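You operate a simulated robot arm through the tools that you are given. There is no shell and no other tool.

The job below is to be done with a simulated robot arm. You get a single attempt, and the scene is never put back.

Task
Let the air off the tested tank, free it and stand it on the mat that the screen calls for.
Fine: GOOD goes on the good mat, LEAK on the rework mat, in its middle and lined up with it; shut the vent again.

It is judged by the outcome, as a careful person would: the job done as asked, and still so three seconds after it is handed in. It fails if anything else is knocked over, pushed out of place, dropped, spilled or broken.

Robot
A 6-joint arm with a two-finger gripper, fixed in place. Base frame: the origin is on the floor under the middle of its stand, x ahead of it, y to its left, z up. Lengths are in mm, angles in degrees, forces in N, time in s.
It reaches about 1637 mm from its shoulder. Its first joint turns from -166.0 to 166.0 degrees. Payload 3.43 kg.
The TCP is the grasp point between the finger pads, 20 mm short of the fingertips. In the tool frame z runs along the fingers and y along their closing line. The gripper opens to 190 mm; its body begins 248 mm behind the TCP.
Orientation is that of the tool frame in the base frame, as [roll, pitch, yaw] about the fixed x, y, z axes, in that order (R = Rz(yaw) Ry(pitch) Rx(roll)). With the fingers straight down and closing along the base's y, the tool's x points along the base's -x, its y along +y and its z along -z.

Tools
- The arm moves only by the tool play_rows. Its argument "targets" is one flat list of numbers, 6 for each row, row after row: the shift along the base's x, y, z in units of 500 mm (1.0 is 500 mm), then the turn, a rotation vector about the base's x, y, z in units of 45 degrees (1.0 is 45 degrees). In form: [x, y, z, rx, ry, rz, x, y, z, rx, ry, rz, ...]. A call has 1 to 20 rows; each row is the pose to reach, as a shift and turn from the pose commanded when the call began. "gripper" is the gripper command, from -1 (shut) to 1 (fully open), values between in proportion, set as the call begins (left out, the last holds). A call with a number of a shift or a turn outside -1 to 1 is refused whole. A row lasts 0.2 s, in which the tool goes at most 50 mm and 8.6 degrees; a call with a longer step from one row to the next is refused whole, and so is a gripper value outside its range. A pose out of reach is approached as far as the arm can. The call stops where the force on the tool passes 70 N (or 10 N more than at its start, if that is more) or the arm is blocked; 0.2 s more then pass. The fingers move at their own pace (about 45 mm/s each) and stop on an object; they squeeze with about 32 N. The grip force told is the motor's: it shows also when the fingers shut on nothing. Time passes only in rows, and 0.2 s behind the last, so rows that repeat a pose let the fingers close. It gives the time, the measured TCP pose, the force on the tool (base axes), the opening and the grip force at its end, in the units of the frame above (readings bear some noise), with the torque about the TCP (base axes, N m) and any sound that the robot's microphone picked up.
- Cameras (640 x 400 px; columns grow to the right, rows downward): "scene" is fixed at [208.1, -499, 1684.2]; the picture's right is [0.66, -0.75, 0.00], its down [-0.37, -0.33, -0.87] and it looks along [0.65, 0.57, -0.50] (base axes); focal length 368 px, centre (320, 200). "wrist" rides on the gripper at [70, -8, -288] in the tool frame; the picture's right is [0.12, 0.99, 0.00], its down [-0.96, 0.12, -0.25] and it looks along [-0.25, 0.03, 0.97] (tool axes); focal length 261 px, centre (320, 200). There is no depth. A picture from a camera that has moved, and an enlarged one, comes with that camera's place and axes in the base frame and with its lens. The place of the scene camera against the robot may be out by one fixed shift of up to 25 mm in any direction.
- snapshot(camera): a new picture of that camera. The clock stands still meanwhile.
- lift_body(by): slides the trunk up (or, below 0, down) by that many mm; the arm rides with it, the base frame stays. It gives what a move gives, with no picture.
- zoom(camera, box): a new picture of the part [left, top, right, bottom] of that camera's present view, enlarged. The clock stands still meanwhile.
- sign_off(): hands the job in; it is judged then, once.

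Nothing tells you positions but the pictures and the camera data. Unless the task says otherwise, let go and move clear before handing in.

The tools are called as name(argument=value, ...) on one line, values as JSON. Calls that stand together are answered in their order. play_rows: Moves the arm, as the interface text tells. Its arguments: {"type":"object","properties":{"targets":{"type":"array","items":{"type":"number"}},"gripper":{"type":"number"}},"required":["targets"]} The other tools are called the same way: lift_body (by) moves the trunk up or down; snapshot (camera) takes a picture; zoom (camera, box) takes an enlarged picture of a part of a camera's view; sign_off () hands the job in.

At the start:

```text
time: 0.0
tcp_pos: [581.1, 425.6, 1239.1]
ee_rot: [-180.0, -0.1, 180.0]
contact_force: [-0.2, 0.4, -0.1]
torque: [-0.01, 0.01, -0.06]
gripper_width: 189.8
finger_force: 0.2
trunk travel left (down, up): [-175.0, 65.0]
```

scene: 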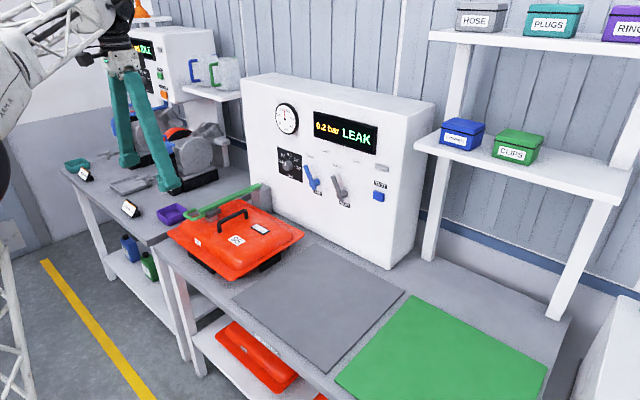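
wrist: 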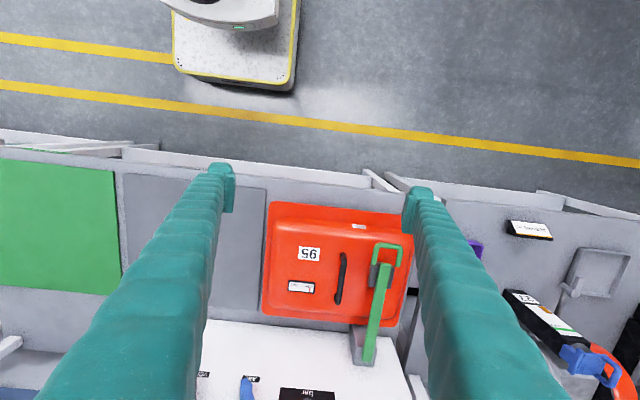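

I see a test bench with a red tank (a green clamp over it), a panel whose screen reads "0.2 bar LEAK" with levers, and a grey and a green mat to its right. I'll enlarge the pictures to read the labels before moving anything.

zoom(camera="scene", box=[240, 70, 440, 270])

zoom(camera="scene", box=[150, 170, 320, 290])

zoom(camera="scene", box=[220, 230, 580, 400])

zoom(camera="wrist", box=[190, 170, 450, 400])

zoom(camera="scene", box=[60, 0, 300, 230])

```text
2.00 times, centred on (340, 170) of scene
camera zoom: at [208.1, -499.0, 1684.2], right [0.66, -0.75, 0.0], down [-0.37, -0.33, -0.87], along [0.65, 0.57, -0.5], focal length 736 px, centre (280, 260)
```

zoom: 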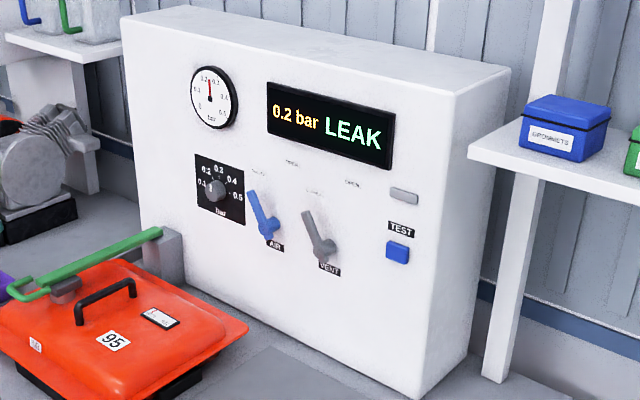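

```text
3.33 times, centred on (235, 230) of scene
camera zoom: at [208.1, -499.0, 1684.2], right [0.66, -0.75, 0.0], down [-0.37, -0.33, -0.87], along [0.65, 0.57, -0.5], focal length 1227 px, centre (603, 100)
```

zoom: 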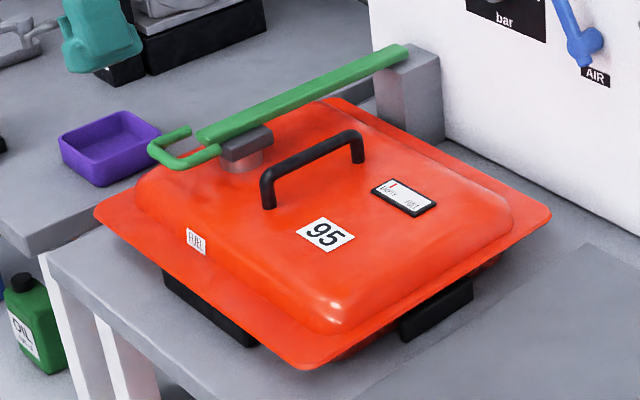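

```text
1.78 times, centred on (400, 315) of scene
camera zoom: at [208.1, -499.0, 1684.2], right [0.66, -0.75, 0.0], down [-0.37, -0.33, -0.87], along [0.65, 0.57, -0.5], focal length 654 px, centre (178, -4)
```

zoom: 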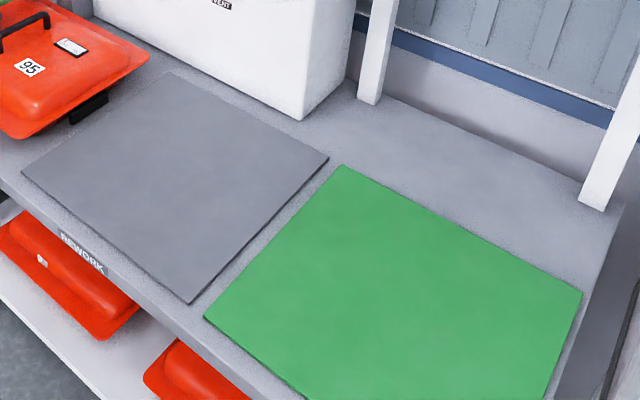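

```text
1.74 times, centred on (320, 285) of wrist
camera zoom: at [510.4, 418.5, 1524.2], right [-0.12, 0.99, 0.0], down [0.96, 0.12, 0.25], along [0.25, 0.03, -0.97], focal length 453 px, centre (320, 52)
```

zoom: 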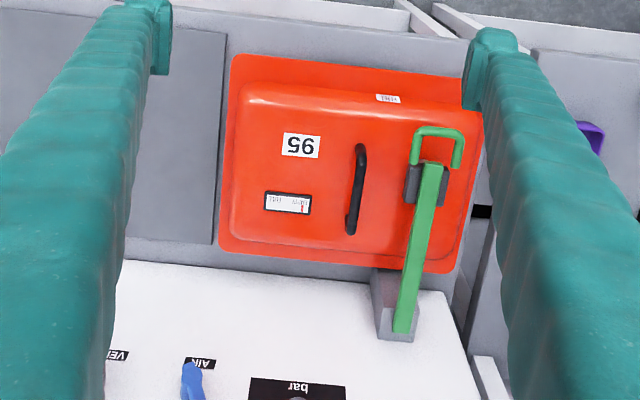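

```text
1.74 times, centred on (180, 115) of scene
camera zoom: at [208.1, -499.0, 1684.2], right [0.66, -0.75, 0.0], down [-0.37, -0.33, -0.87], along [0.65, 0.57, -0.5], focal length 640 px, centre (564, 348)
```

zoom: 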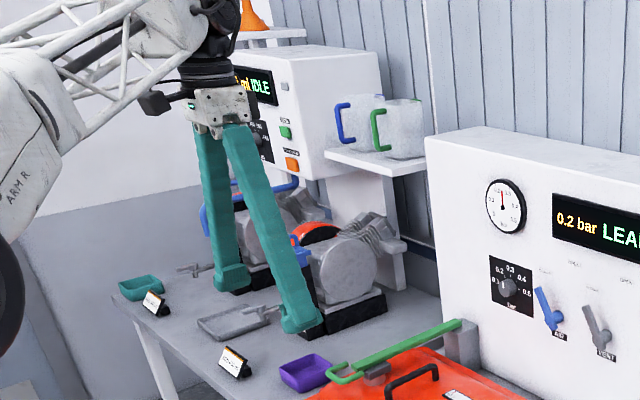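

The screen reads 0.2 bar LEAK, and the grey mat carries the REWORK label on the bench edge, so that is where tank "95" goes. I'll look closer at the vent and air levers and the clamp.

zoom(camera="scene", box=[295, 140, 395, 215])

zoom(camera="scene", box=[270, 95, 330, 140])

zoom(camera="scene", box=[180, 175, 280, 245])

zoom(camera="scene", box=[200, 290, 360, 400])

zoom(camera="wrist", box=[180, 330, 440, 400])

```text
5.33 times, centred on (345, 178) of scene
camera zoom: at [208.1, -499.0, 1684.2], right [0.66, -0.75, 0.0], down [-0.37, -0.33, -0.87], along [0.65, 0.57, -0.5], focal length 1964 px, centre (187, 320)
```

zoom: 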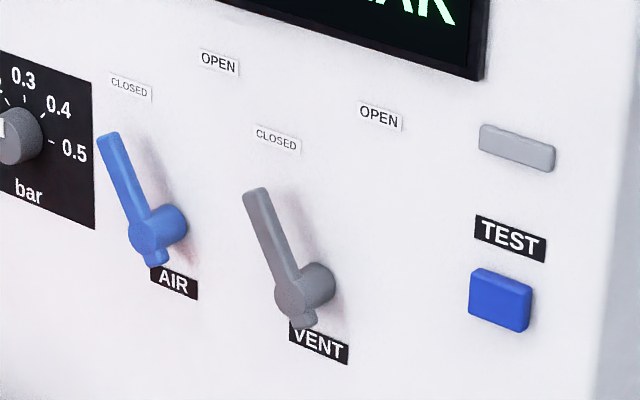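

```text
8.89 times, centred on (300, 118) of scene
camera zoom: at [208.1, -499.0, 1684.2], right [0.66, -0.75, 0.0], down [-0.37, -0.33, -0.87], along [0.65, 0.57, -0.5], focal length 3272 px, centre (498, 933)
```

zoom: 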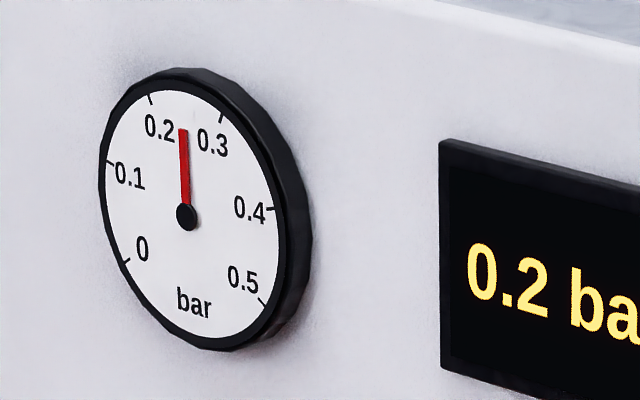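

```text
5.71 times, centred on (230, 210) of scene
camera zoom: at [208.1, -499.0, 1684.2], right [0.66, -0.75, 0.0], down [-0.37, -0.33, -0.87], along [0.65, 0.57, -0.5], focal length 2104 px, centre (834, 143)
```

zoom: 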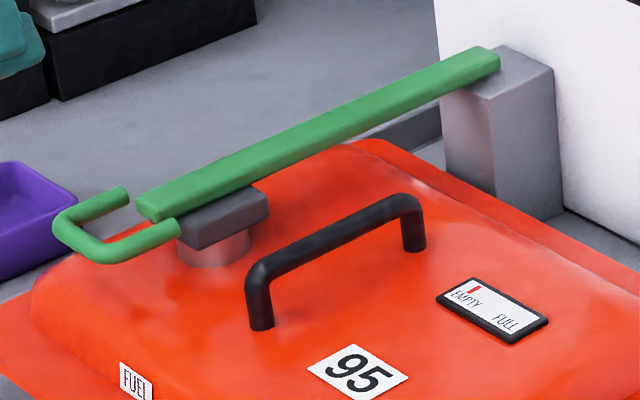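

```text
3.64 times, centred on (280, 345) of scene
camera zoom: at [208.1, -499.0, 1684.2], right [0.66, -0.75, 0.0], down [-0.37, -0.33, -0.87], along [0.65, 0.57, -0.5], focal length 1339 px, centre (466, -327)
```

zoom: 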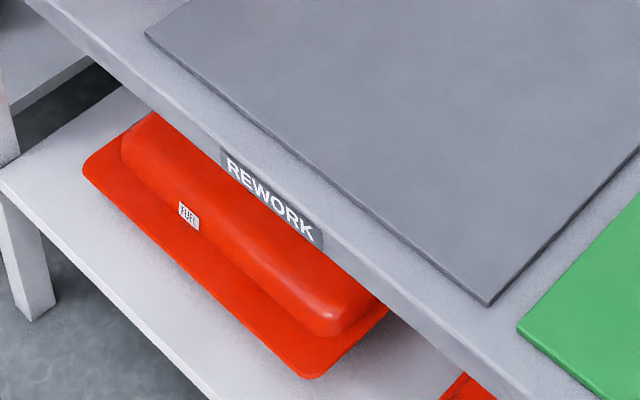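

```text
2.46 times, centred on (310, 365) of wrist
camera zoom: at [510.4, 418.5, 1524.2], right [-0.12, 0.99, 0.0], down [0.96, 0.12, 0.25], along [0.25, 0.03, -0.97], focal length 642 px, centre (345, -206)
```

zoom: 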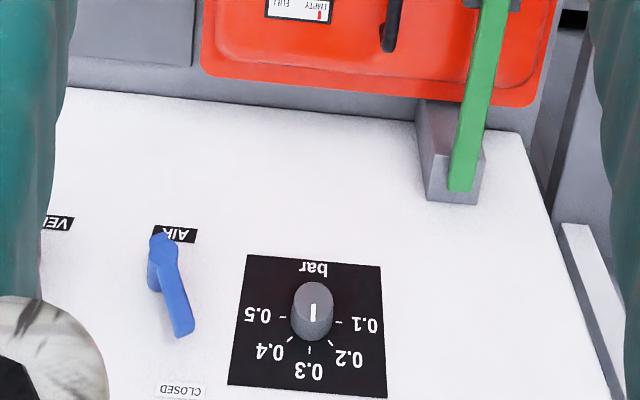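

The tank sits at about (873, 508) with its handle along x, the clamp bar runs along x at y≈615 hinged at the post near the panel, and the vent lever is near (1100, 205, 1080). Next I'll slide the arm right at the same height to measure the rework mat and the levers with the wrist camera.

play_rows(targets=[0, -0.09, 0, 0, 0, 0, 0, -0.18, 0, 0, 0, 0, 0, -0.27, 0, 0, 0, 0, 0, -0.36, 0, 0, 0, 0, 0, -0.45, 0, 0, 0, 0, 0, -0.54, 0, 0, 0, 0, 0, -0.62, 0, 0, 0, 0, 0, -0.68, 0, 0, 0, 0, 0, -0.7, 0, 0, 0, 0, 0, -0.7, 0, 0, 0, 0])

snapshot(camera="wrist")

snapshot(camera="scene")

```text
time: 2.2
tcp_pos: [584.0, 74.9, 1239.4]
ee_rot: [-180.0, 0.1, -180.0]
contact_force: [0.0, -0.4, -0.2]
torque: [-0.04, 0.0, 0.02]
gripper_width: 189.8
finger_force: 0.0
trunk travel left (down, up): [-175.0, 65.0]
```

```text
taken
camera wrist: at [513.7, 67.1, 1525.4], right [-0.12, 0.99, 0.0], down [0.96, 0.12, 0.25], along [0.25, 0.03, -0.97], focal length 261 px, centre (320, 200)
```

wrist: 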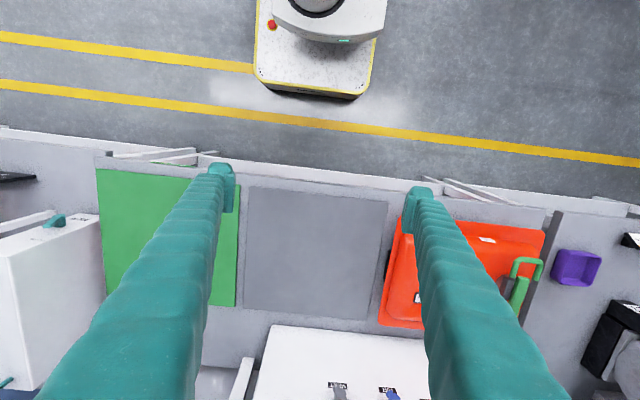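

```text
taken
```

scene: 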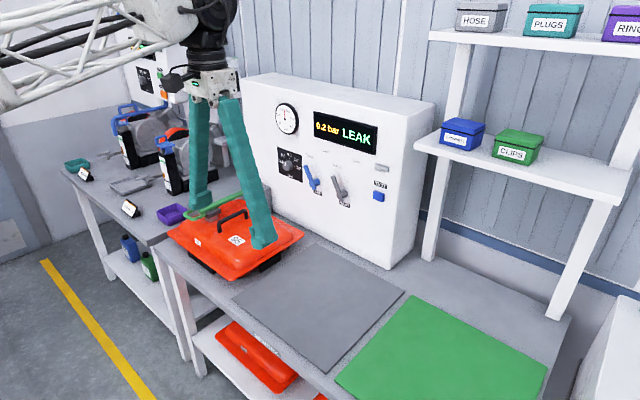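

The whole grey mat is now visible between the fingers, with the levers below it. I'll enlarge those parts to measure the corners.

zoom(camera="wrist", box=[220, 160, 420, 340])

zoom(camera="wrist", box=[260, 340, 440, 400])

zoom(camera="scene", box=[220, 230, 420, 390])

```text
2.22 times, centred on (320, 250) of wrist
camera zoom: at [513.7, 67.1, 1525.4], right [-0.12, 0.99, 0.0], down [0.96, 0.12, 0.25], along [0.25, 0.03, -0.97], focal length 579 px, centre (320, 89)
```

zoom: 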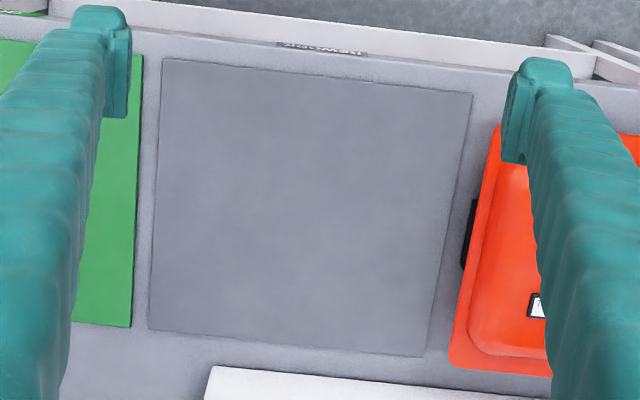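

```text
3.56 times, centred on (350, 370) of wrist
camera zoom: at [513.7, 67.1, 1525.4], right [-0.12, 0.99, 0.0], down [0.96, 0.12, 0.25], along [0.25, 0.03, -0.97], focal length 927 px, centre (213, -404)
```

zoom: 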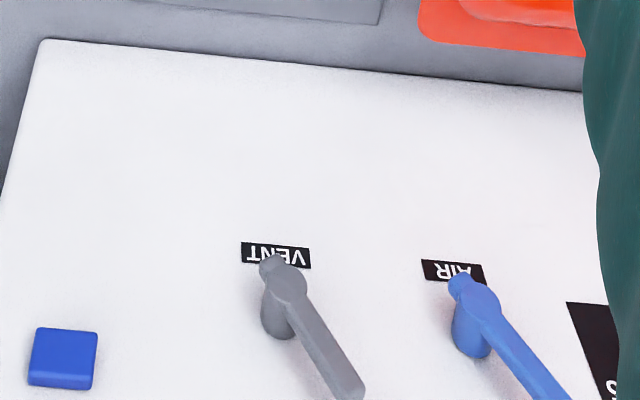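

```text
2.50 times, centred on (320, 310) of scene
camera zoom: at [208.1, -499.0, 1684.2], right [0.66, -0.75, 0.0], down [-0.37, -0.33, -0.87], along [0.65, 0.57, -0.5], focal length 920 px, centre (320, -75)
```

zoom: 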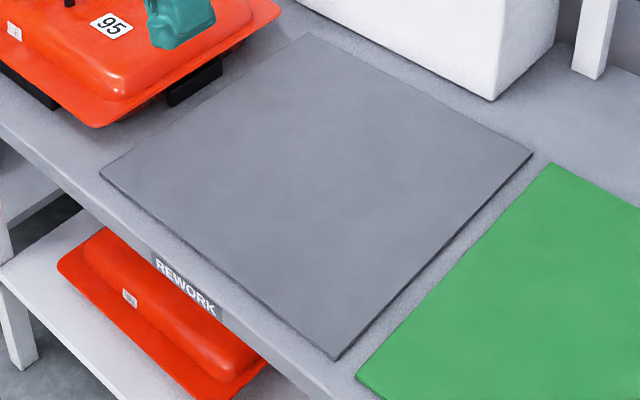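

The grey mat measures about 405 x 401 mm, centred near (884, 86) with its top at z≈799, square to the base axes. The vent lever's hub is near (1118, 192, 1036), leaning about 27° to the left (CLOSED). I'll partly close the gripper, move forward and start tipping the fingers to point at the panel.

play_rows(targets=[0.06, 0.035, 0, 0, -0.1, 0, 0.13, 0.07, 0, 0, -0.22, 0, 0.2, 0.105, 0, 0, -0.36, 0, 0.27, 0.14, 0, 0, -0.5, 0, 0.34, 0.175, 0, 0, -0.64, 0, 0.41, 0.21, 0, 0, -0.78, 0, 0.47, 0.25, 0, 0, -0.9, 0, 0.5, 0.284, 0, 0, -1.0, 0, 0.5, 0.284, 0, 0, -1.0, 0], gripper=-0.4)

play_rows(targets=[0, 0, 0, 0, -0.1, 0, 0, 0, 0, 0, -0.25, 0, 0, 0, 0, 0, -0.4, 0, 0, 0, 0, 0, -0.55, 0, 0, 0, 0, 0, -0.7, 0, 0, 0, 0, 0, -0.85, 0, 0, 0, 0, 0, -1.0, 0, 0, 0, 0, 0, -1.0, 0])

snapshot(camera="wrist")

snapshot(camera="scene")

```text
time: 4.2
tcp_pos: [831.1, 217.0, 1238.9]
ee_rot: [-180.0, 45.1, -180.0]
contact_force: [0.1, 0.4, -0.6]
torque: [0.01, 0.02, 0.02]
gripper_width: 57.1
finger_force: 0.0
trunk travel left (down, up): [-175.0, 65.0]
```

```text
time: 6.0
tcp_pos: [831.8, 217.1, 1236.9]
ee_rot: [-4.5, 90.0, -4.5]
contact_force: [-0.5, -0.9, 0.5]
torque: [0.0, 0.03, 0.01]
gripper_width: 56.8
finger_force: 0.1
trunk travel left (down, up): [-175.0, 65.0]
```

```text
taken
camera wrist: at [543.4, 209.7, 1165.4], right [0.0, 0.99, -0.12], down [-0.25, 0.12, 0.96], along [0.97, 0.03, 0.25], focal length 261 px, centre (320, 200)
```

wrist: 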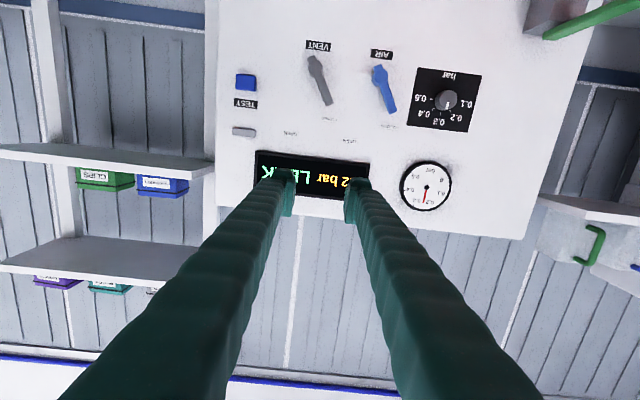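

```text
taken
```

scene: 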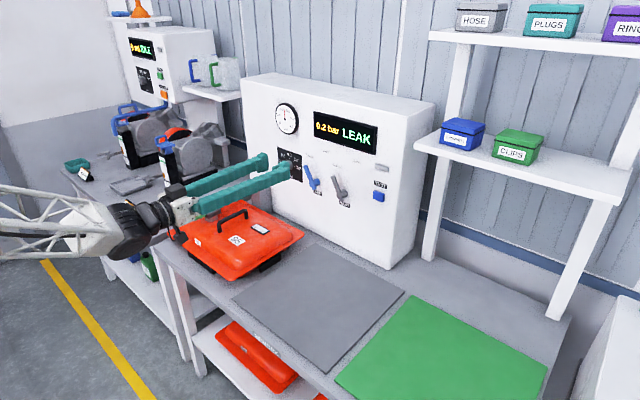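

The fingers now point at the panel, and the wrist camera sees both levers (upside down in the picture). I'll enlarge the vent lever to fix its hub, tilt and end.

zoom(camera="wrist", box=[220, 30, 420, 155])

zoom(camera="wrist", box=[400, 0, 640, 150])

```text
3.20 times, centred on (320, 92) of wrist
camera zoom: at [543.4, 209.7, 1165.4], right [0.0, 0.99, -0.12], down [-0.25, 0.12, 0.96], along [0.97, 0.03, 0.25], focal length 834 px, centre (320, 544)
```

zoom: 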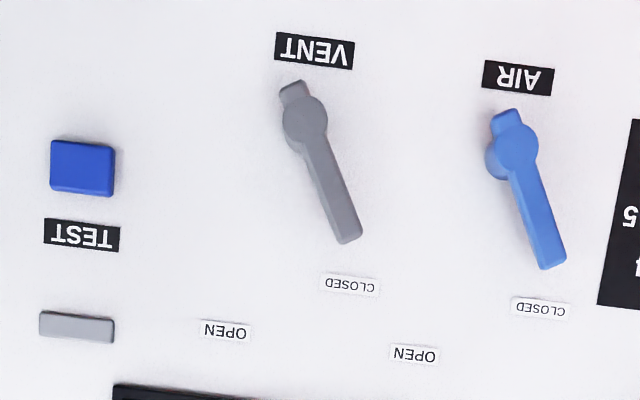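

```text
2.67 times, centred on (520, 75) of wrist
camera zoom: at [543.4, 209.7, 1165.4], right [0.0, 0.99, -0.12], down [-0.25, 0.12, 0.96], along [0.97, 0.03, 0.25], focal length 695 px, centre (-213, 533)
```

zoom: 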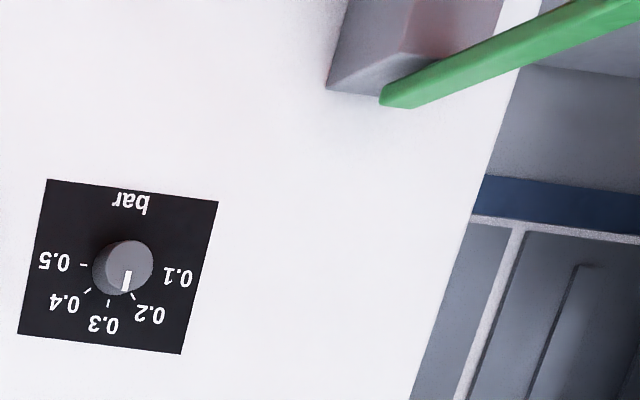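

The vent lever's hub is at about (y 187, z 1043), its handle runs up-left at 27.5° to about (220, 1110), with its front near x=1094 and the panel face near x=1132. I'll bring the open fingers in front of the lever, turned to match its tilt, stopping short of it.

play_rows(targets=[0.02, 0, -0.04, -0.06, 0, 0, 0.06, -0.002, -0.08, -0.13, 0, 0, 0.11, -0.004, -0.12, -0.21, 0, 0, 0.16, -0.006, -0.16, -0.3, 0, 0, 0.22, -0.008, -0.2, -0.38, 0, 0, 0.28, -0.01, -0.24, -0.47, 0, 0, 0.34, -0.012, -0.27, -0.55, 0, 0, 0.376, -0.014, -0.296, -0.61, 0, 0, 0.376, -0.014, -0.296, -0.61, 0, 0])

snapshot(camera="wrist")

snapshot(camera="scene")

```text
time: 8.0
tcp_pos: [1019.4, 209.4, 1090.3]
ee_rot: [-89.9, 62.5, -90.0]
contact_force: [0.7, 0.6, -0.4]
torque: [-0.03, 0.01, -0.01]
gripper_width: 56.9
finger_force: 0.1
trunk travel left (down, up): [-175.0, 65.0]
```

```text
taken
camera wrist: at [732.4, 171.0, 1030.0], right [0.0, 0.83, -0.56], down [-0.25, 0.55, 0.8], along [0.97, 0.14, 0.2], focal length 261 px, centre (320, 200)
```

wrist: 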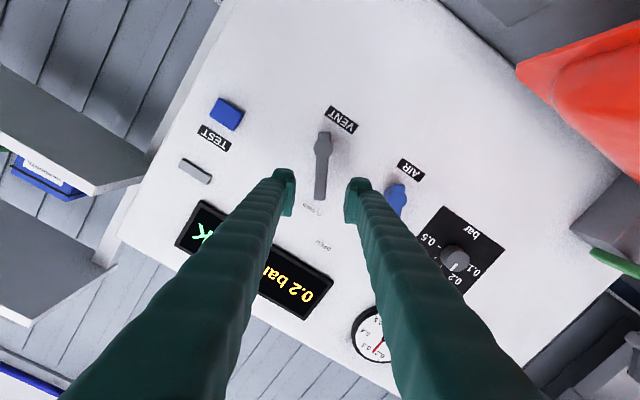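

```text
taken
```

scene: 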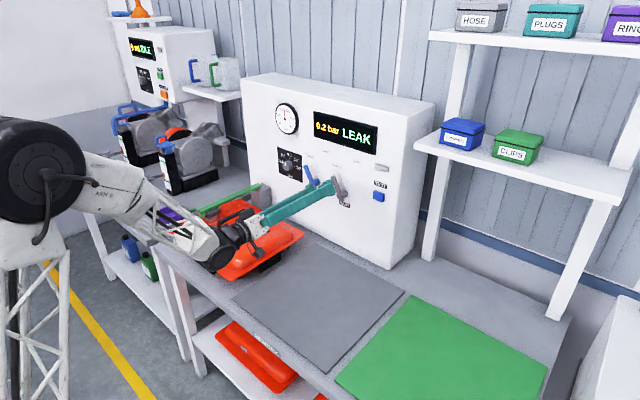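

The lever stands midway between the open fingertips and parallel to them. I'll advance 74 mm straight toward the panel so the pads straddle it.

play_rows(targets=[0.03, 0, 0, 0, 0, 0, 0.06, 0, 0, 0, 0, 0, 0.09, 0, 0, 0, 0, 0, 0.115, 0, 0, 0, 0, 0, 0.135, 0, 0, 0, 0, 0, 0.148, 0, 0, 0, 0, 0, 0.148, 0, 0, 0, 0, 0])

snapshot(camera="wrist")

zoom(camera="scene", box=[280, 140, 400, 220])

```text
time: 9.6
tcp_pos: [1092.9, 209.8, 1087.4]
ee_rot: [-90.0, 62.4, -90.0]
contact_force: [-0.3, -0.3, 0.0]
torque: [0.0, -0.04, -0.01]
gripper_width: 57.1
finger_force: 0.1
trunk travel left (down, up): [-175.0, 65.0]
```

```text
taken
camera wrist: at [804.7, 171.3, 1028.9], right [0.0, 0.83, -0.56], down [-0.25, 0.55, 0.8], along [0.97, 0.14, 0.2], focal length 261 px, centre (320, 200)
```

wrist: 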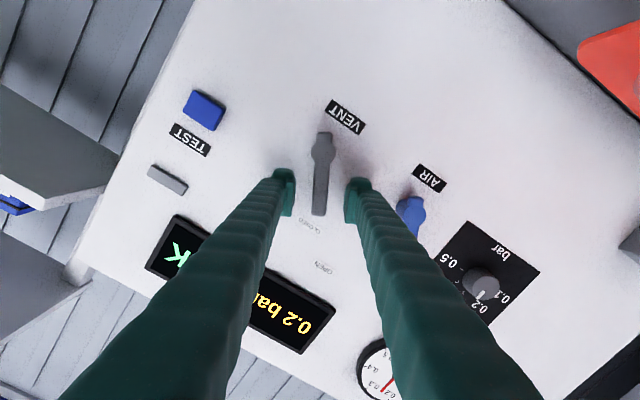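

```text
5.00 times, centred on (340, 180) of scene
camera zoom: at [208.1, -499.0, 1684.2], right [0.66, -0.75, 0.0], down [-0.37, -0.33, -0.87], along [0.65, 0.57, -0.5], focal length 1841 px, centre (220, 300)
```

zoom: 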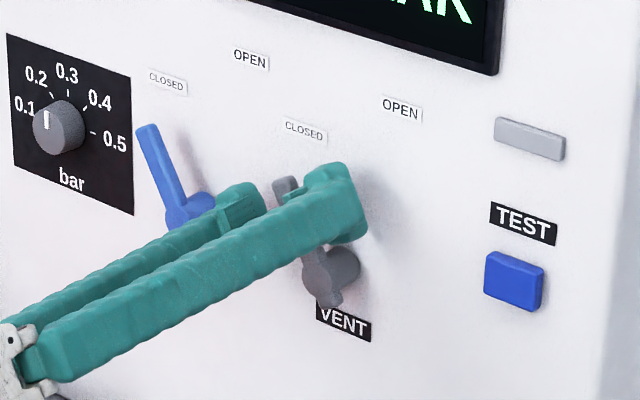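

The lever is centred between the pads with no contact force. I'll narrow the fingers to about 24 mm and sweep the lever clockwise (toward OPEN) 45° about its hub.

play_rows(targets=[0, 0, 0, 0, 0, 0, 0, 0, 0, 0, 0, 0, 0, 0, 0, 0, 0, 0], gripper=-0.75)

play_rows(targets=[0, -0.008, 0.0036, 0.1111, 0, 0, 0, -0.0164, 0.0066, 0.2222, 0, 0, 0, -0.0248, 0.0088, 0.3333, 0, 0, 0, -0.0336, 0.0102, 0.4444, 0, 0, 0, -0.0423, 0.0108, 0.5556, 0, 0, 0, -0.0512, 0.0108, 0.6667, 0, 0, 0, -0.0598, 0.0098, 0.7778, 0, 0, 0, -0.0686, 0.0082, 0.8889, 0, 0, 0, -0.077, 0.0058, 1.0, 0, 0, 0, -0.077, 0.0058, 1.0, 0, 0])

snapshot(camera="wrist")

zoom(camera="scene", box=[260, 90, 420, 220])

```text
time: 10.4
tcp_pos: [1092.0, 211.2, 1088.3]
ee_rot: [-90.0, 62.5, -90.0]
contact_force: [0.5, 0.0, 0.5]
torque: [-0.01, 0.02, 0.01]
gripper_width: 23.7
finger_force: 0.1
trunk travel left (down, up): [-175.0, 65.0]
```

```text
time: 12.6
tcp_pos: [1095.9, 201.7, 1123.2]
ee_rot: [98.3, 74.6, 94.7]
contact_force: [0.3, 0.5, 2.4]
torque: [-0.02, -0.03, 0.02]
gripper_width: 25.1
finger_force: 1.0
out of reach, approached as far as the arm can: row 7, 8, 9, 10
trunk travel left (down, up): [-175.0, 65.0]
```

```text
taken
camera wrist: at [807.3, 229.8, 1061.9], right [0.06, 0.99, 0.15], down [-0.22, -0.13, 0.97], along [0.97, -0.09, 0.21], focal length 261 px, centre (320, 200)
```

wrist: 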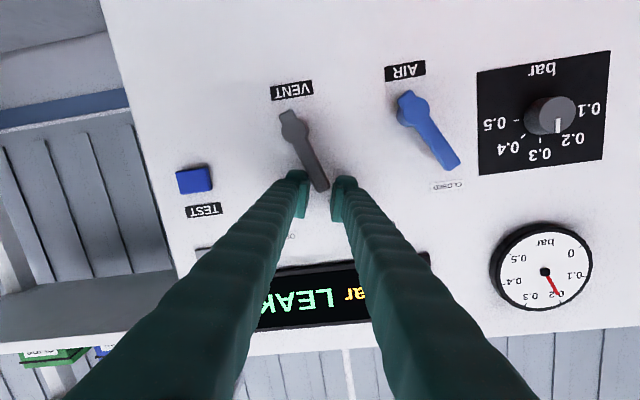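

```text
3.08 times, centred on (340, 155) of scene
camera zoom: at [208.1, -499.0, 1684.2], right [0.66, -0.75, 0.0], down [-0.37, -0.33, -0.87], along [0.65, 0.57, -0.5], focal length 1133 px, centre (258, 338)
```

zoom: 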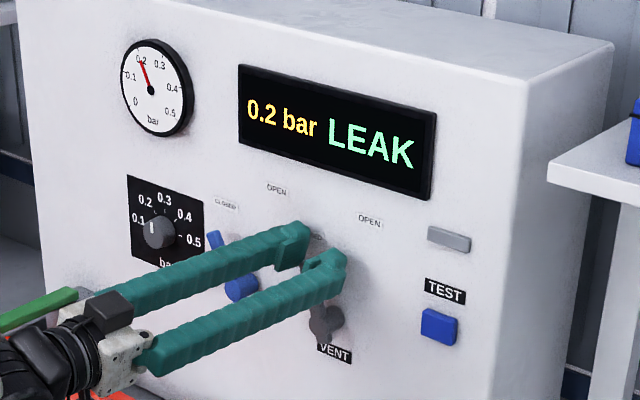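

The vent lever has turned from about 27° to about 16°, but the wrist ran out of turn, so the tool stopped following. I'll draw straight back off the lever before re-approaching with a fixed tool angle.

play_rows(targets=[-0.03, 0, 0, 0, 0, 0, -0.07, 0, 0, 0, 0, 0, -0.11, 0, 0, 0, 0, 0, -0.15, 0, 0, 0, 0, 0, -0.18, 0, 0, 0, 0, 0])

snapshot(camera="wrist")

snapshot(camera="scene")

```text
time: 13.8
tcp_pos: [1006.8, 202.5, 1120.3]
ee_rot: [98.5, 74.6, 95.0]
contact_force: [0.6, -0.5, 0.0]
torque: [0.0, -0.06, -0.01]
gripper_width: 23.6
finger_force: 0.0
trunk travel left (down, up): [-175.0, 65.0]
```

```text
taken
camera wrist: at [718.0, 231.0, 1059.4], right [0.06, 0.99, 0.15], down [-0.22, -0.13, 0.97], along [0.97, -0.09, 0.21], focal length 261 px, centre (320, 200)
```

wrist: 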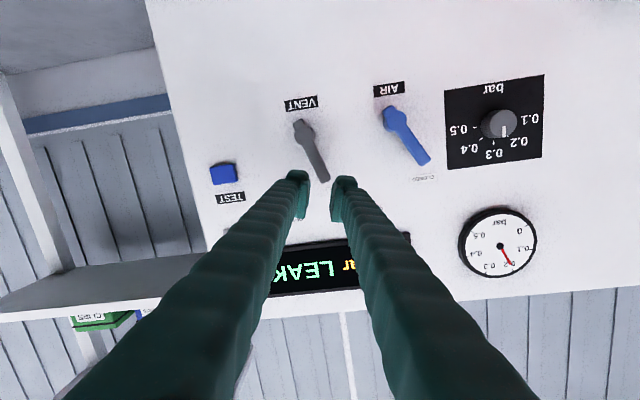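

```text
taken
```

scene: 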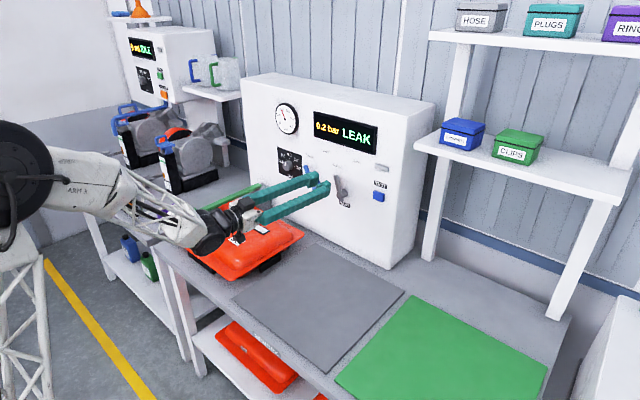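

The lever is now free and leaning about 16° left, still short of OPEN. I'll zoom on it and the gauge, then square the tool up again with a wider opening.

play_rows(targets=[0, 0, 0, -0.1, -0.02, 0.02, 0, 0, -0.01, -0.2, -0.04, 0.04, 0, 0, -0.02, -0.34, -0.05, 0.07, 0, 0, -0.03, -0.34, -0.05, 0.07], gripper=-0.45)

zoom(camera="wrist", box=[240, 60, 440, 200])

zoom(camera="scene", box=[265, 90, 395, 220])

```text
time: 14.8
tcp_pos: [1005.0, 202.8, 1104.2]
ee_rot: [-1.4, 89.4, -1.6]
contact_force: [0.3, 0.1, -0.1]
torque: [0.01, -0.02, 0.0]
gripper_width: 52.1
finger_force: 0.0
trunk travel left (down, up): [-175.0, 65.0]
```

```text
2.86 times, centred on (340, 130) of wrist
camera zoom: at [719.3, 195.7, 1029.9], right [0.01, 0.99, -0.12], down [-0.26, 0.12, 0.96], along [0.97, 0.03, 0.25], focal length 745 px, centre (263, 400)
```

zoom: 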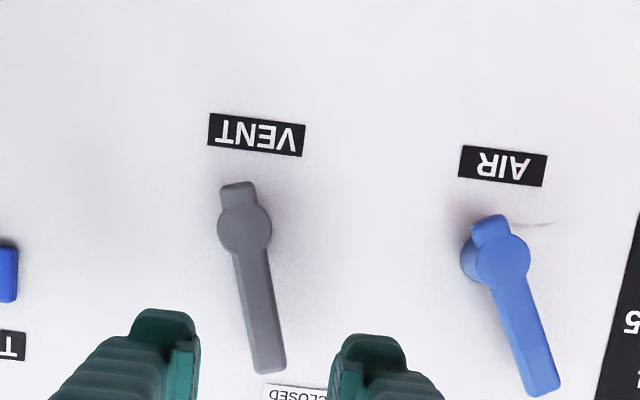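

```text
3.08 times, centred on (330, 155) of scene
camera zoom: at [208.1, -499.0, 1684.2], right [0.66, -0.75, 0.0], down [-0.37, -0.33, -0.87], along [0.65, 0.57, -0.5], focal length 1133 px, centre (289, 338)
```

zoom: 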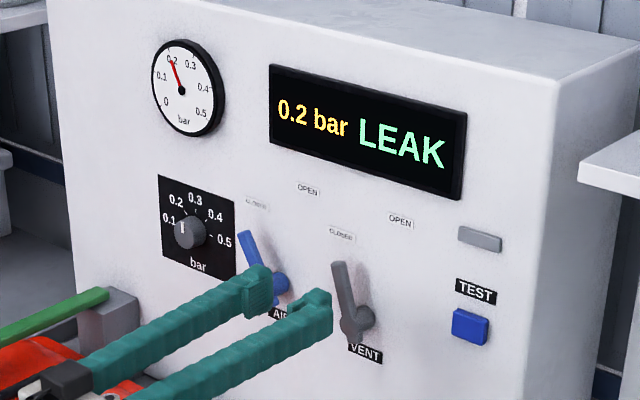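

Vent lever now leans 15.5° with hub at (188.5, 1041), and the squared-up fingers, 52 mm apart, are centred on it. I'll advance to straddle it, then push it to the right in steps with the left finger.

play_rows(targets=[0.04, 0, 0, 0, 0, 0, 0.08, 0, 0, 0, 0, 0, 0.12, 0, 0, 0, 0, 0, 0.15, 0, 0, 0, 0, 0, 0.176, 0, 0, 0, 0, 0, 0.176, 0, 0, 0, 0, 0])

play_rows(targets=[0, -0.015, 0, 0, 0, 0, 0, -0.03, 0, 0, 0, 0, 0, -0.045, 0, 0, 0, 0, 0, -0.06, 0, 0, 0, 0, 0, -0.075, 0, 0, 0, 0, 0, -0.09, 0, 0, 0, 0, 0, -0.09, 0, 0, 0, 0])

snapshot(camera="wrist")

zoom(camera="scene", box=[265, 90, 395, 220])

```text
time: 16.2
tcp_pos: [1093.3, 203.0, 1105.1]
ee_rot: [2.8, 89.4, 2.5]
contact_force: [-0.7, 0.5, -0.1]
torque: [-0.01, 0.03, 0.0]
gripper_width: 52.0
finger_force: 0.0
trunk travel left (down, up): [-175.0, 65.0]
```

```text
time: 17.8
tcp_pos: [1096.2, 156.9, 1105.9]
ee_rot: [4.5, 89.4, 4.2]
contact_force: [-0.2, 0.4, -0.9]
torque: [-0.02, 0.02, -0.01]
gripper_width: 52.4
finger_force: 0.1
trunk travel left (down, up): [-175.0, 65.0]
```

```text
taken
camera wrist: at [808.1, 150.9, 1032.1], right [0.01, 0.99, -0.12], down [-0.26, 0.12, 0.96], along [0.97, 0.02, 0.25], focal length 261 px, centre (320, 200)
```

wrist: 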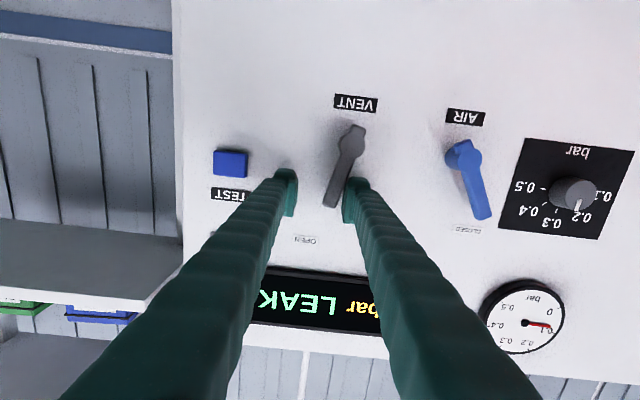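

```text
3.08 times, centred on (330, 155) of scene
camera zoom: at [208.1, -499.0, 1684.2], right [0.66, -0.75, 0.0], down [-0.37, -0.33, -0.87], along [0.65, 0.57, -0.5], focal length 1133 px, centre (289, 338)
```

zoom: 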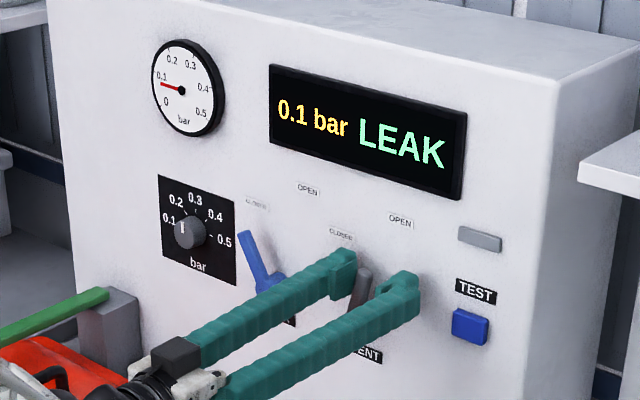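

The pressure is falling (0.1 bar) and the lever has passed upright toward OPEN. I'll push a bit further to the right and let it bleed.

play_rows(targets=[0, -0.01, 0, 0, 0, 0, 0, -0.02, 0, 0, 0, 0, 0, -0.03, 0, 0, 0, 0, 0, -0.036, 0, 0, 0, 0, 0, -0.036, 0, 0, 0, 0, 0, -0.036, 0, 0, 0, 0])

zoom(camera="wrist", box=[200, 80, 400, 220])

zoom(camera="scene", box=[265, 90, 395, 220])

```text
time: 19.2
tcp_pos: [1094.3, 140.9, 1105.6]
ee_rot: [-0.6, 89.4, -0.8]
contact_force: [-4.4, 11.4, 3.4]
torque: [0.34, 0.07, 0.15]
gripper_width: 59.0
finger_force: 5.7
trunk travel left (down, up): [-175.0, 65.0]
```

```text
2.86 times, centred on (300, 150) of wrist
camera zoom: at [807.0, 133.9, 1030.6], right [0.01, 0.99, -0.12], down [-0.26, 0.12, 0.96], along [0.97, 0.03, 0.26], focal length 745 px, centre (377, 343)
```

zoom: 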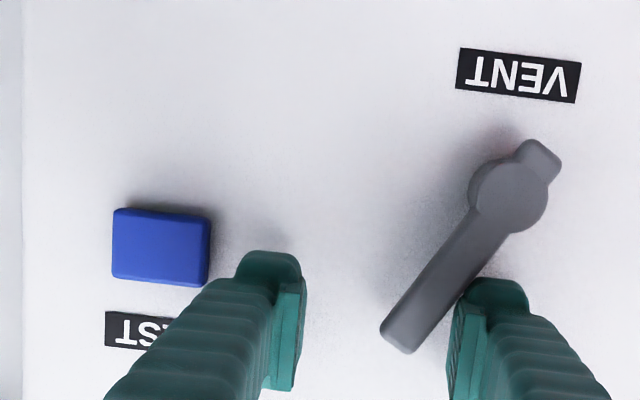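

```text
3.08 times, centred on (330, 155) of scene
camera zoom: at [208.1, -499.0, 1684.2], right [0.66, -0.75, 0.0], down [-0.37, -0.33, -0.87], along [0.65, 0.57, -0.5], focal length 1133 px, centre (289, 338)
```

zoom: 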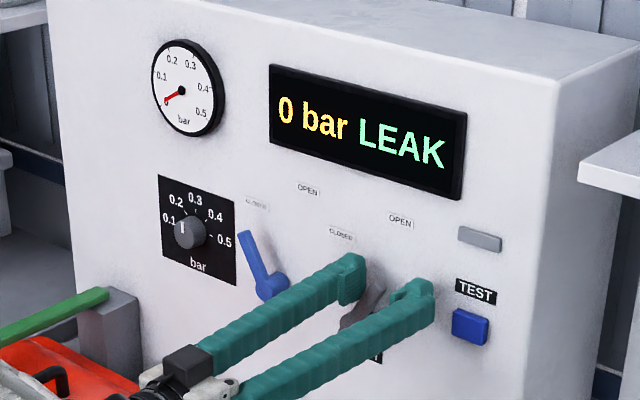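

The screen shows 0 bar and the lever is at its stop at about −31° (OPEN). I'll ease off the lever a little and wait two seconds so the tank bleeds fully, then check the gauge closely.

play_rows(targets=[0, 0.012, 0, 0, 0, 0, 0, 0.014, 0, 0, 0, 0, 0, 0.014, 0, 0, 0, 0, 0, 0.014, 0, 0, 0, 0, 0, 0.014, 0, 0, 0, 0, 0, 0.014, 0, 0, 0, 0, 0, 0.014, 0, 0, 0, 0, 0, 0.014, 0, 0, 0, 0, 0, 0.014, 0, 0, 0, 0, 0, 0.014, 0, 0, 0, 0])

zoom(camera="scene", box=[270, 95, 330, 140])

zoom(camera="wrist", box=[200, 80, 400, 220])

zoom(camera="scene", box=[265, 90, 395, 220])

```text
time: 21.4
tcp_pos: [1093.7, 146.9, 1105.4]
ee_rot: [2.6, 89.5, 2.2]
contact_force: [-0.5, 0.0, -0.6]
torque: [-0.03, 0.02, 0.02]
gripper_width: 52.3
finger_force: 0.0
trunk travel left (down, up): [-175.0, 65.0]
```

```text
8.89 times, centred on (300, 118) of scene
camera zoom: at [208.1, -499.0, 1684.2], right [0.66, -0.75, 0.0], down [-0.37, -0.33, -0.87], along [0.65, 0.57, -0.5], focal length 3272 px, centre (498, 933)
```

zoom: 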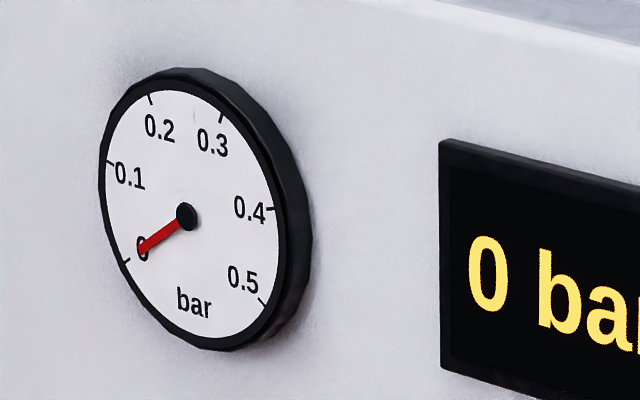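

```text
2.86 times, centred on (300, 150) of wrist
camera zoom: at [806.8, 140.6, 1029.8], right [0.01, 0.99, -0.12], down [-0.26, 0.12, 0.96], along [0.97, 0.03, 0.25], focal length 745 px, centre (377, 343)
```

zoom: 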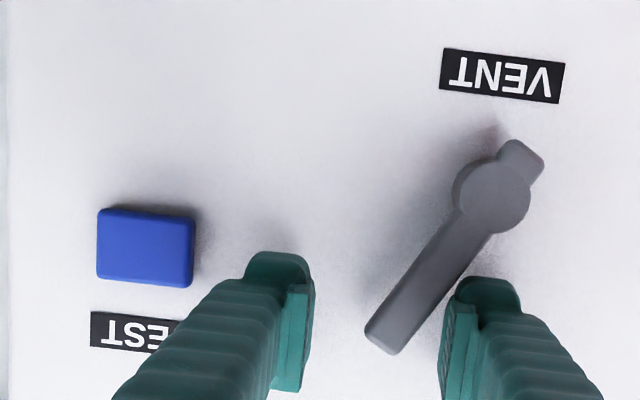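

```text
3.08 times, centred on (330, 155) of scene
camera zoom: at [208.1, -499.0, 1684.2], right [0.66, -0.75, 0.0], down [-0.37, -0.33, -0.87], along [0.65, 0.57, -0.5], focal length 1133 px, centre (289, 338)
```

zoom: 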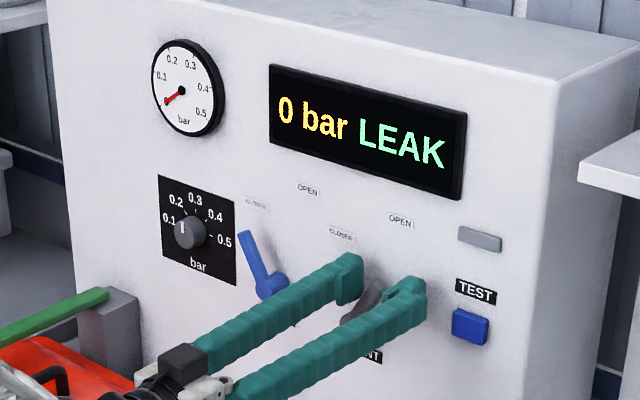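

The gauge needle rests on 0, and the AIR lever is still CLOSED, so no air can come back. I'll now push the vent lever back left to CLOSED with the right finger.

play_rows(targets=[0, 0.016, 0, 0, 0, 0, 0, 0.032, 0, 0, 0, 0, 0, 0.048, 0, 0, 0, 0, 0, 0.064, 0, 0, 0, 0, 0, 0.08, 0, 0, 0, 0, 0, 0.096, 0, 0, 0, 0, 0, 0.112, 0, 0, 0, 0, 0, 0.128, 0, 0, 0, 0, 0, 0.142, 0, 0, 0, 0, 0, 0.152, 0, 0, 0, 0, 0, 0.16, 0, 0, 0, 0, 0, 0.16, 0, 0, 0, 0])

zoom(camera="wrist", box=[240, 80, 440, 220])

zoom(camera="scene", box=[265, 90, 395, 220])

```text
time: 24.0
tcp_pos: [1094.6, 224.8, 1104.4]
ee_rot: [2.6, 89.6, 2.4]
contact_force: [-0.2, -0.7, 0.1]
torque: [-0.01, 0.0, 0.01]
gripper_width: 52.4
finger_force: 0.4
trunk travel left (down, up): [-175.0, 65.0]
```

```text
2.86 times, centred on (340, 150) of wrist
camera zoom: at [807.5, 219.3, 1030.3], right [0.01, 0.99, -0.12], down [-0.26, 0.12, 0.96], along [0.97, 0.03, 0.25], focal length 745 px, centre (263, 343)
```

zoom: 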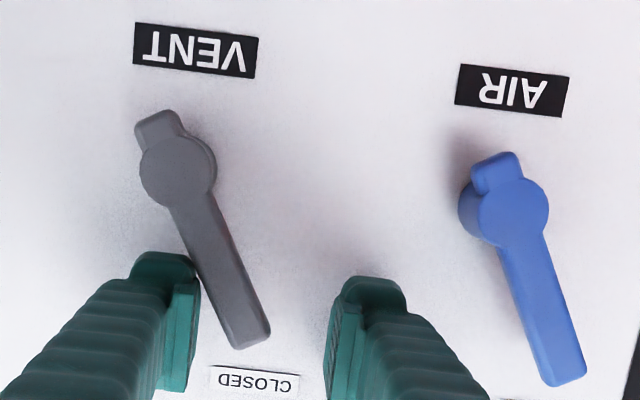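

```text
3.08 times, centred on (330, 155) of scene
camera zoom: at [208.1, -499.0, 1684.2], right [0.66, -0.75, 0.0], down [-0.37, -0.33, -0.87], along [0.65, 0.57, -0.5], focal length 1133 px, centre (289, 338)
```

zoom: 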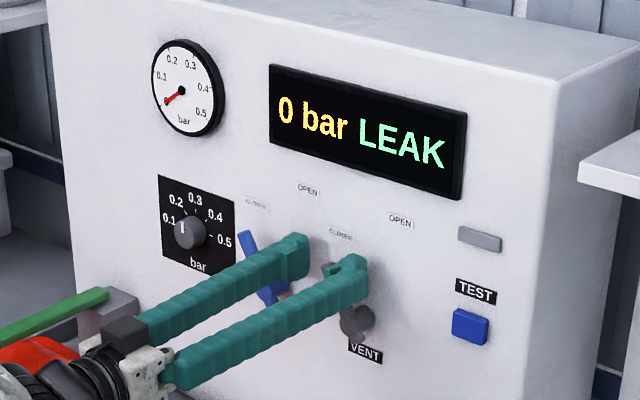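

The vent lever now leans at the same angle as the closed AIR lever. I'll nudge it a few millimetres more to be sure it is on its stop, then ease off and draw back from the panel.

play_rows(targets=[0, 0.008, 0, 0, 0, 0, 0, 0.014, 0, 0, 0, 0, 0, 0.014, 0, 0, 0, 0])

zoom(camera="wrist", box=[240, 80, 440, 220])

```text
time: 24.8
tcp_pos: [1093.3, 231.8, 1105.5]
ee_rot: [8.6, 89.4, 8.3]
contact_force: [4.0, -18.7, 6.6]
torque: [-0.53, -0.16, 0.1]
gripper_width: 62.2
finger_force: 8.8
trunk travel left (down, up): [-175.0, 65.0]
```

```text
2.86 times, centred on (340, 150) of wrist
camera zoom: at [806.9, 226.7, 1031.7], right [0.01, 0.99, -0.12], down [-0.26, 0.12, 0.96], along [0.97, 0.02, 0.26], focal length 745 px, centre (263, 343)
```

zoom: 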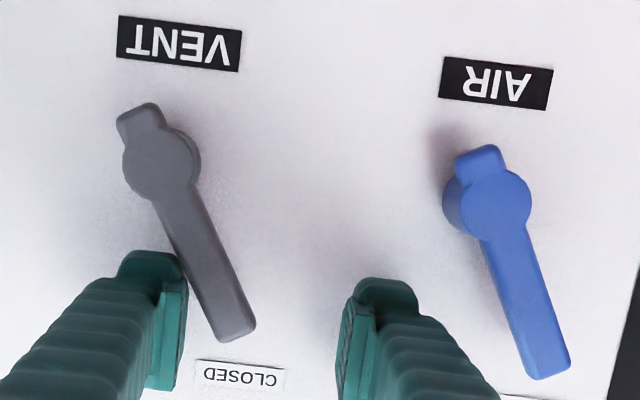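

Resistance of 19 N confirms the vent is on its CLOSED stop. Now I'll ease off, draw back from the panel, rise, and tip the fingers down again on the way to the clamp.

play_rows(targets=[0, -0.018, 0, 0, 0, 0, 0, -0.022, 0, 0, 0, 0, -0.04, -0.022, 0, 0, 0, 0, -0.09, -0.022, 0, 0, 0, 0, -0.15, -0.022, 0, 0, 0, 0, -0.21, -0.022, 0.03, 0, 0, 0, -0.27, -0.022, 0.08, 0, 0, 0, -0.33, -0.022, 0.13, 0, 0, 0, -0.39, -0.022, 0.19, 0, 0, 0, -0.45, -0.022, 0.25, 0, 0, 0, -0.5, -0.022, 0.27, 0, 0, 0, -0.5, -0.022, 0.27, 0, 0, 0])

play_rows(targets=[0, 0.03, 0, 0, 0.1, 0, 0, 0.08, 0, 0, 0.25, 0, 0, 0.14, 0, 0, 0.4, 0, 0, 0.2, 0, 0, 0.55, 0, 0, 0.26, 0, 0, 0.7, 0, 0, 0.32, 0, 0, 0.85, 0, 0, 0.38, 0, 0, 1.0, 0, 0, 0.4, 0, 0, 1.0, 0])

play_rows(targets=[0, 0, 0, 0, 0.1, 0, 0, 0, 0, 0, 0.25, 0, 0, 0, 0, 0, 0.4, 0, 0, 0, 0, 0, 0.55, 0, 0, 0, 0, 0, 0.7, 0, 0, 0, 0, 0, 0.85, 0, 0, 0, 0, 0, 1.0, 0, 0, 0, 0, 0, 1.0, 0])

snapshot(camera="wrist")

snapshot(camera="scene")

```text
time: 27.4
tcp_pos: [841.4, 221.0, 1242.9]
ee_rot: [2.5, 89.5, 2.2]
contact_force: [0.8, 0.8, 0.5]
torque: [0.02, -0.01, 0.04]
gripper_width: 52.3
finger_force: 0.1
trunk travel left (down, up): [-175.0, 65.0]
```

```text
time: 29.2
tcp_pos: [844.9, 422.5, 1239.9]
ee_rot: [-179.7, 45.4, 180.0]
contact_force: [0.6, -0.4, -0.5]
torque: [0.0, 0.03, 0.0]
gripper_width: 52.3
finger_force: 0.0
trunk travel left (down, up): [-175.0, 65.0]
```

```text
time: 31.0
tcp_pos: [829.4, 413.6, 1218.3]
ee_rot: [-179.8, 0.8, -180.0]
contact_force: [-0.9, -0.2, 0.7]
torque: [0.04, 0.0, 0.04]
gripper_width: 52.4
finger_force: 0.0
out of reach, approached as far as the arm can: row 7, 8
trunk travel left (down, up): [-175.0, 65.0]
```

```text
taken
camera wrist: at [754.0, 406.7, 1502.9], right [-0.12, 0.99, 0.0], down [0.96, 0.12, 0.26], along [0.26, 0.03, -0.97], focal length 261 px, centre (320, 200)
```

wrist: 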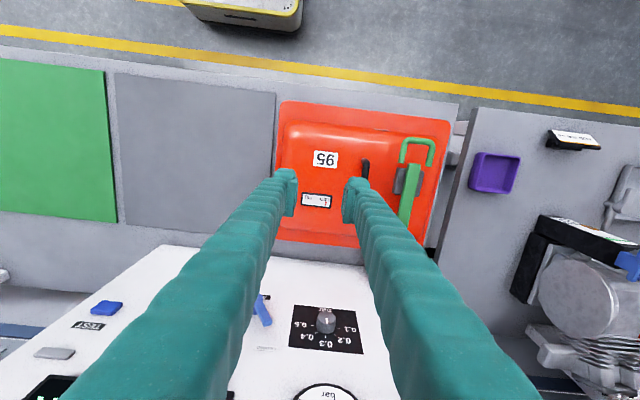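

```text
taken
```

scene: 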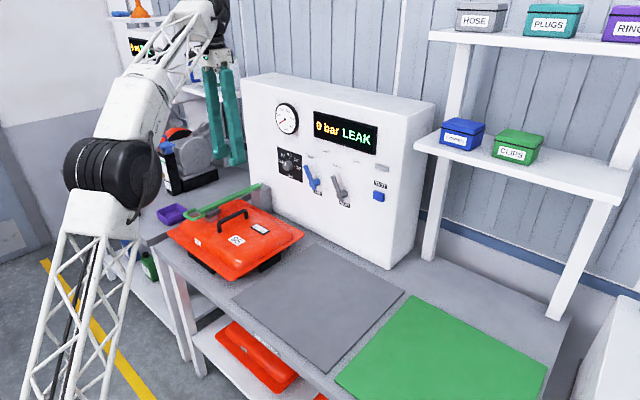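

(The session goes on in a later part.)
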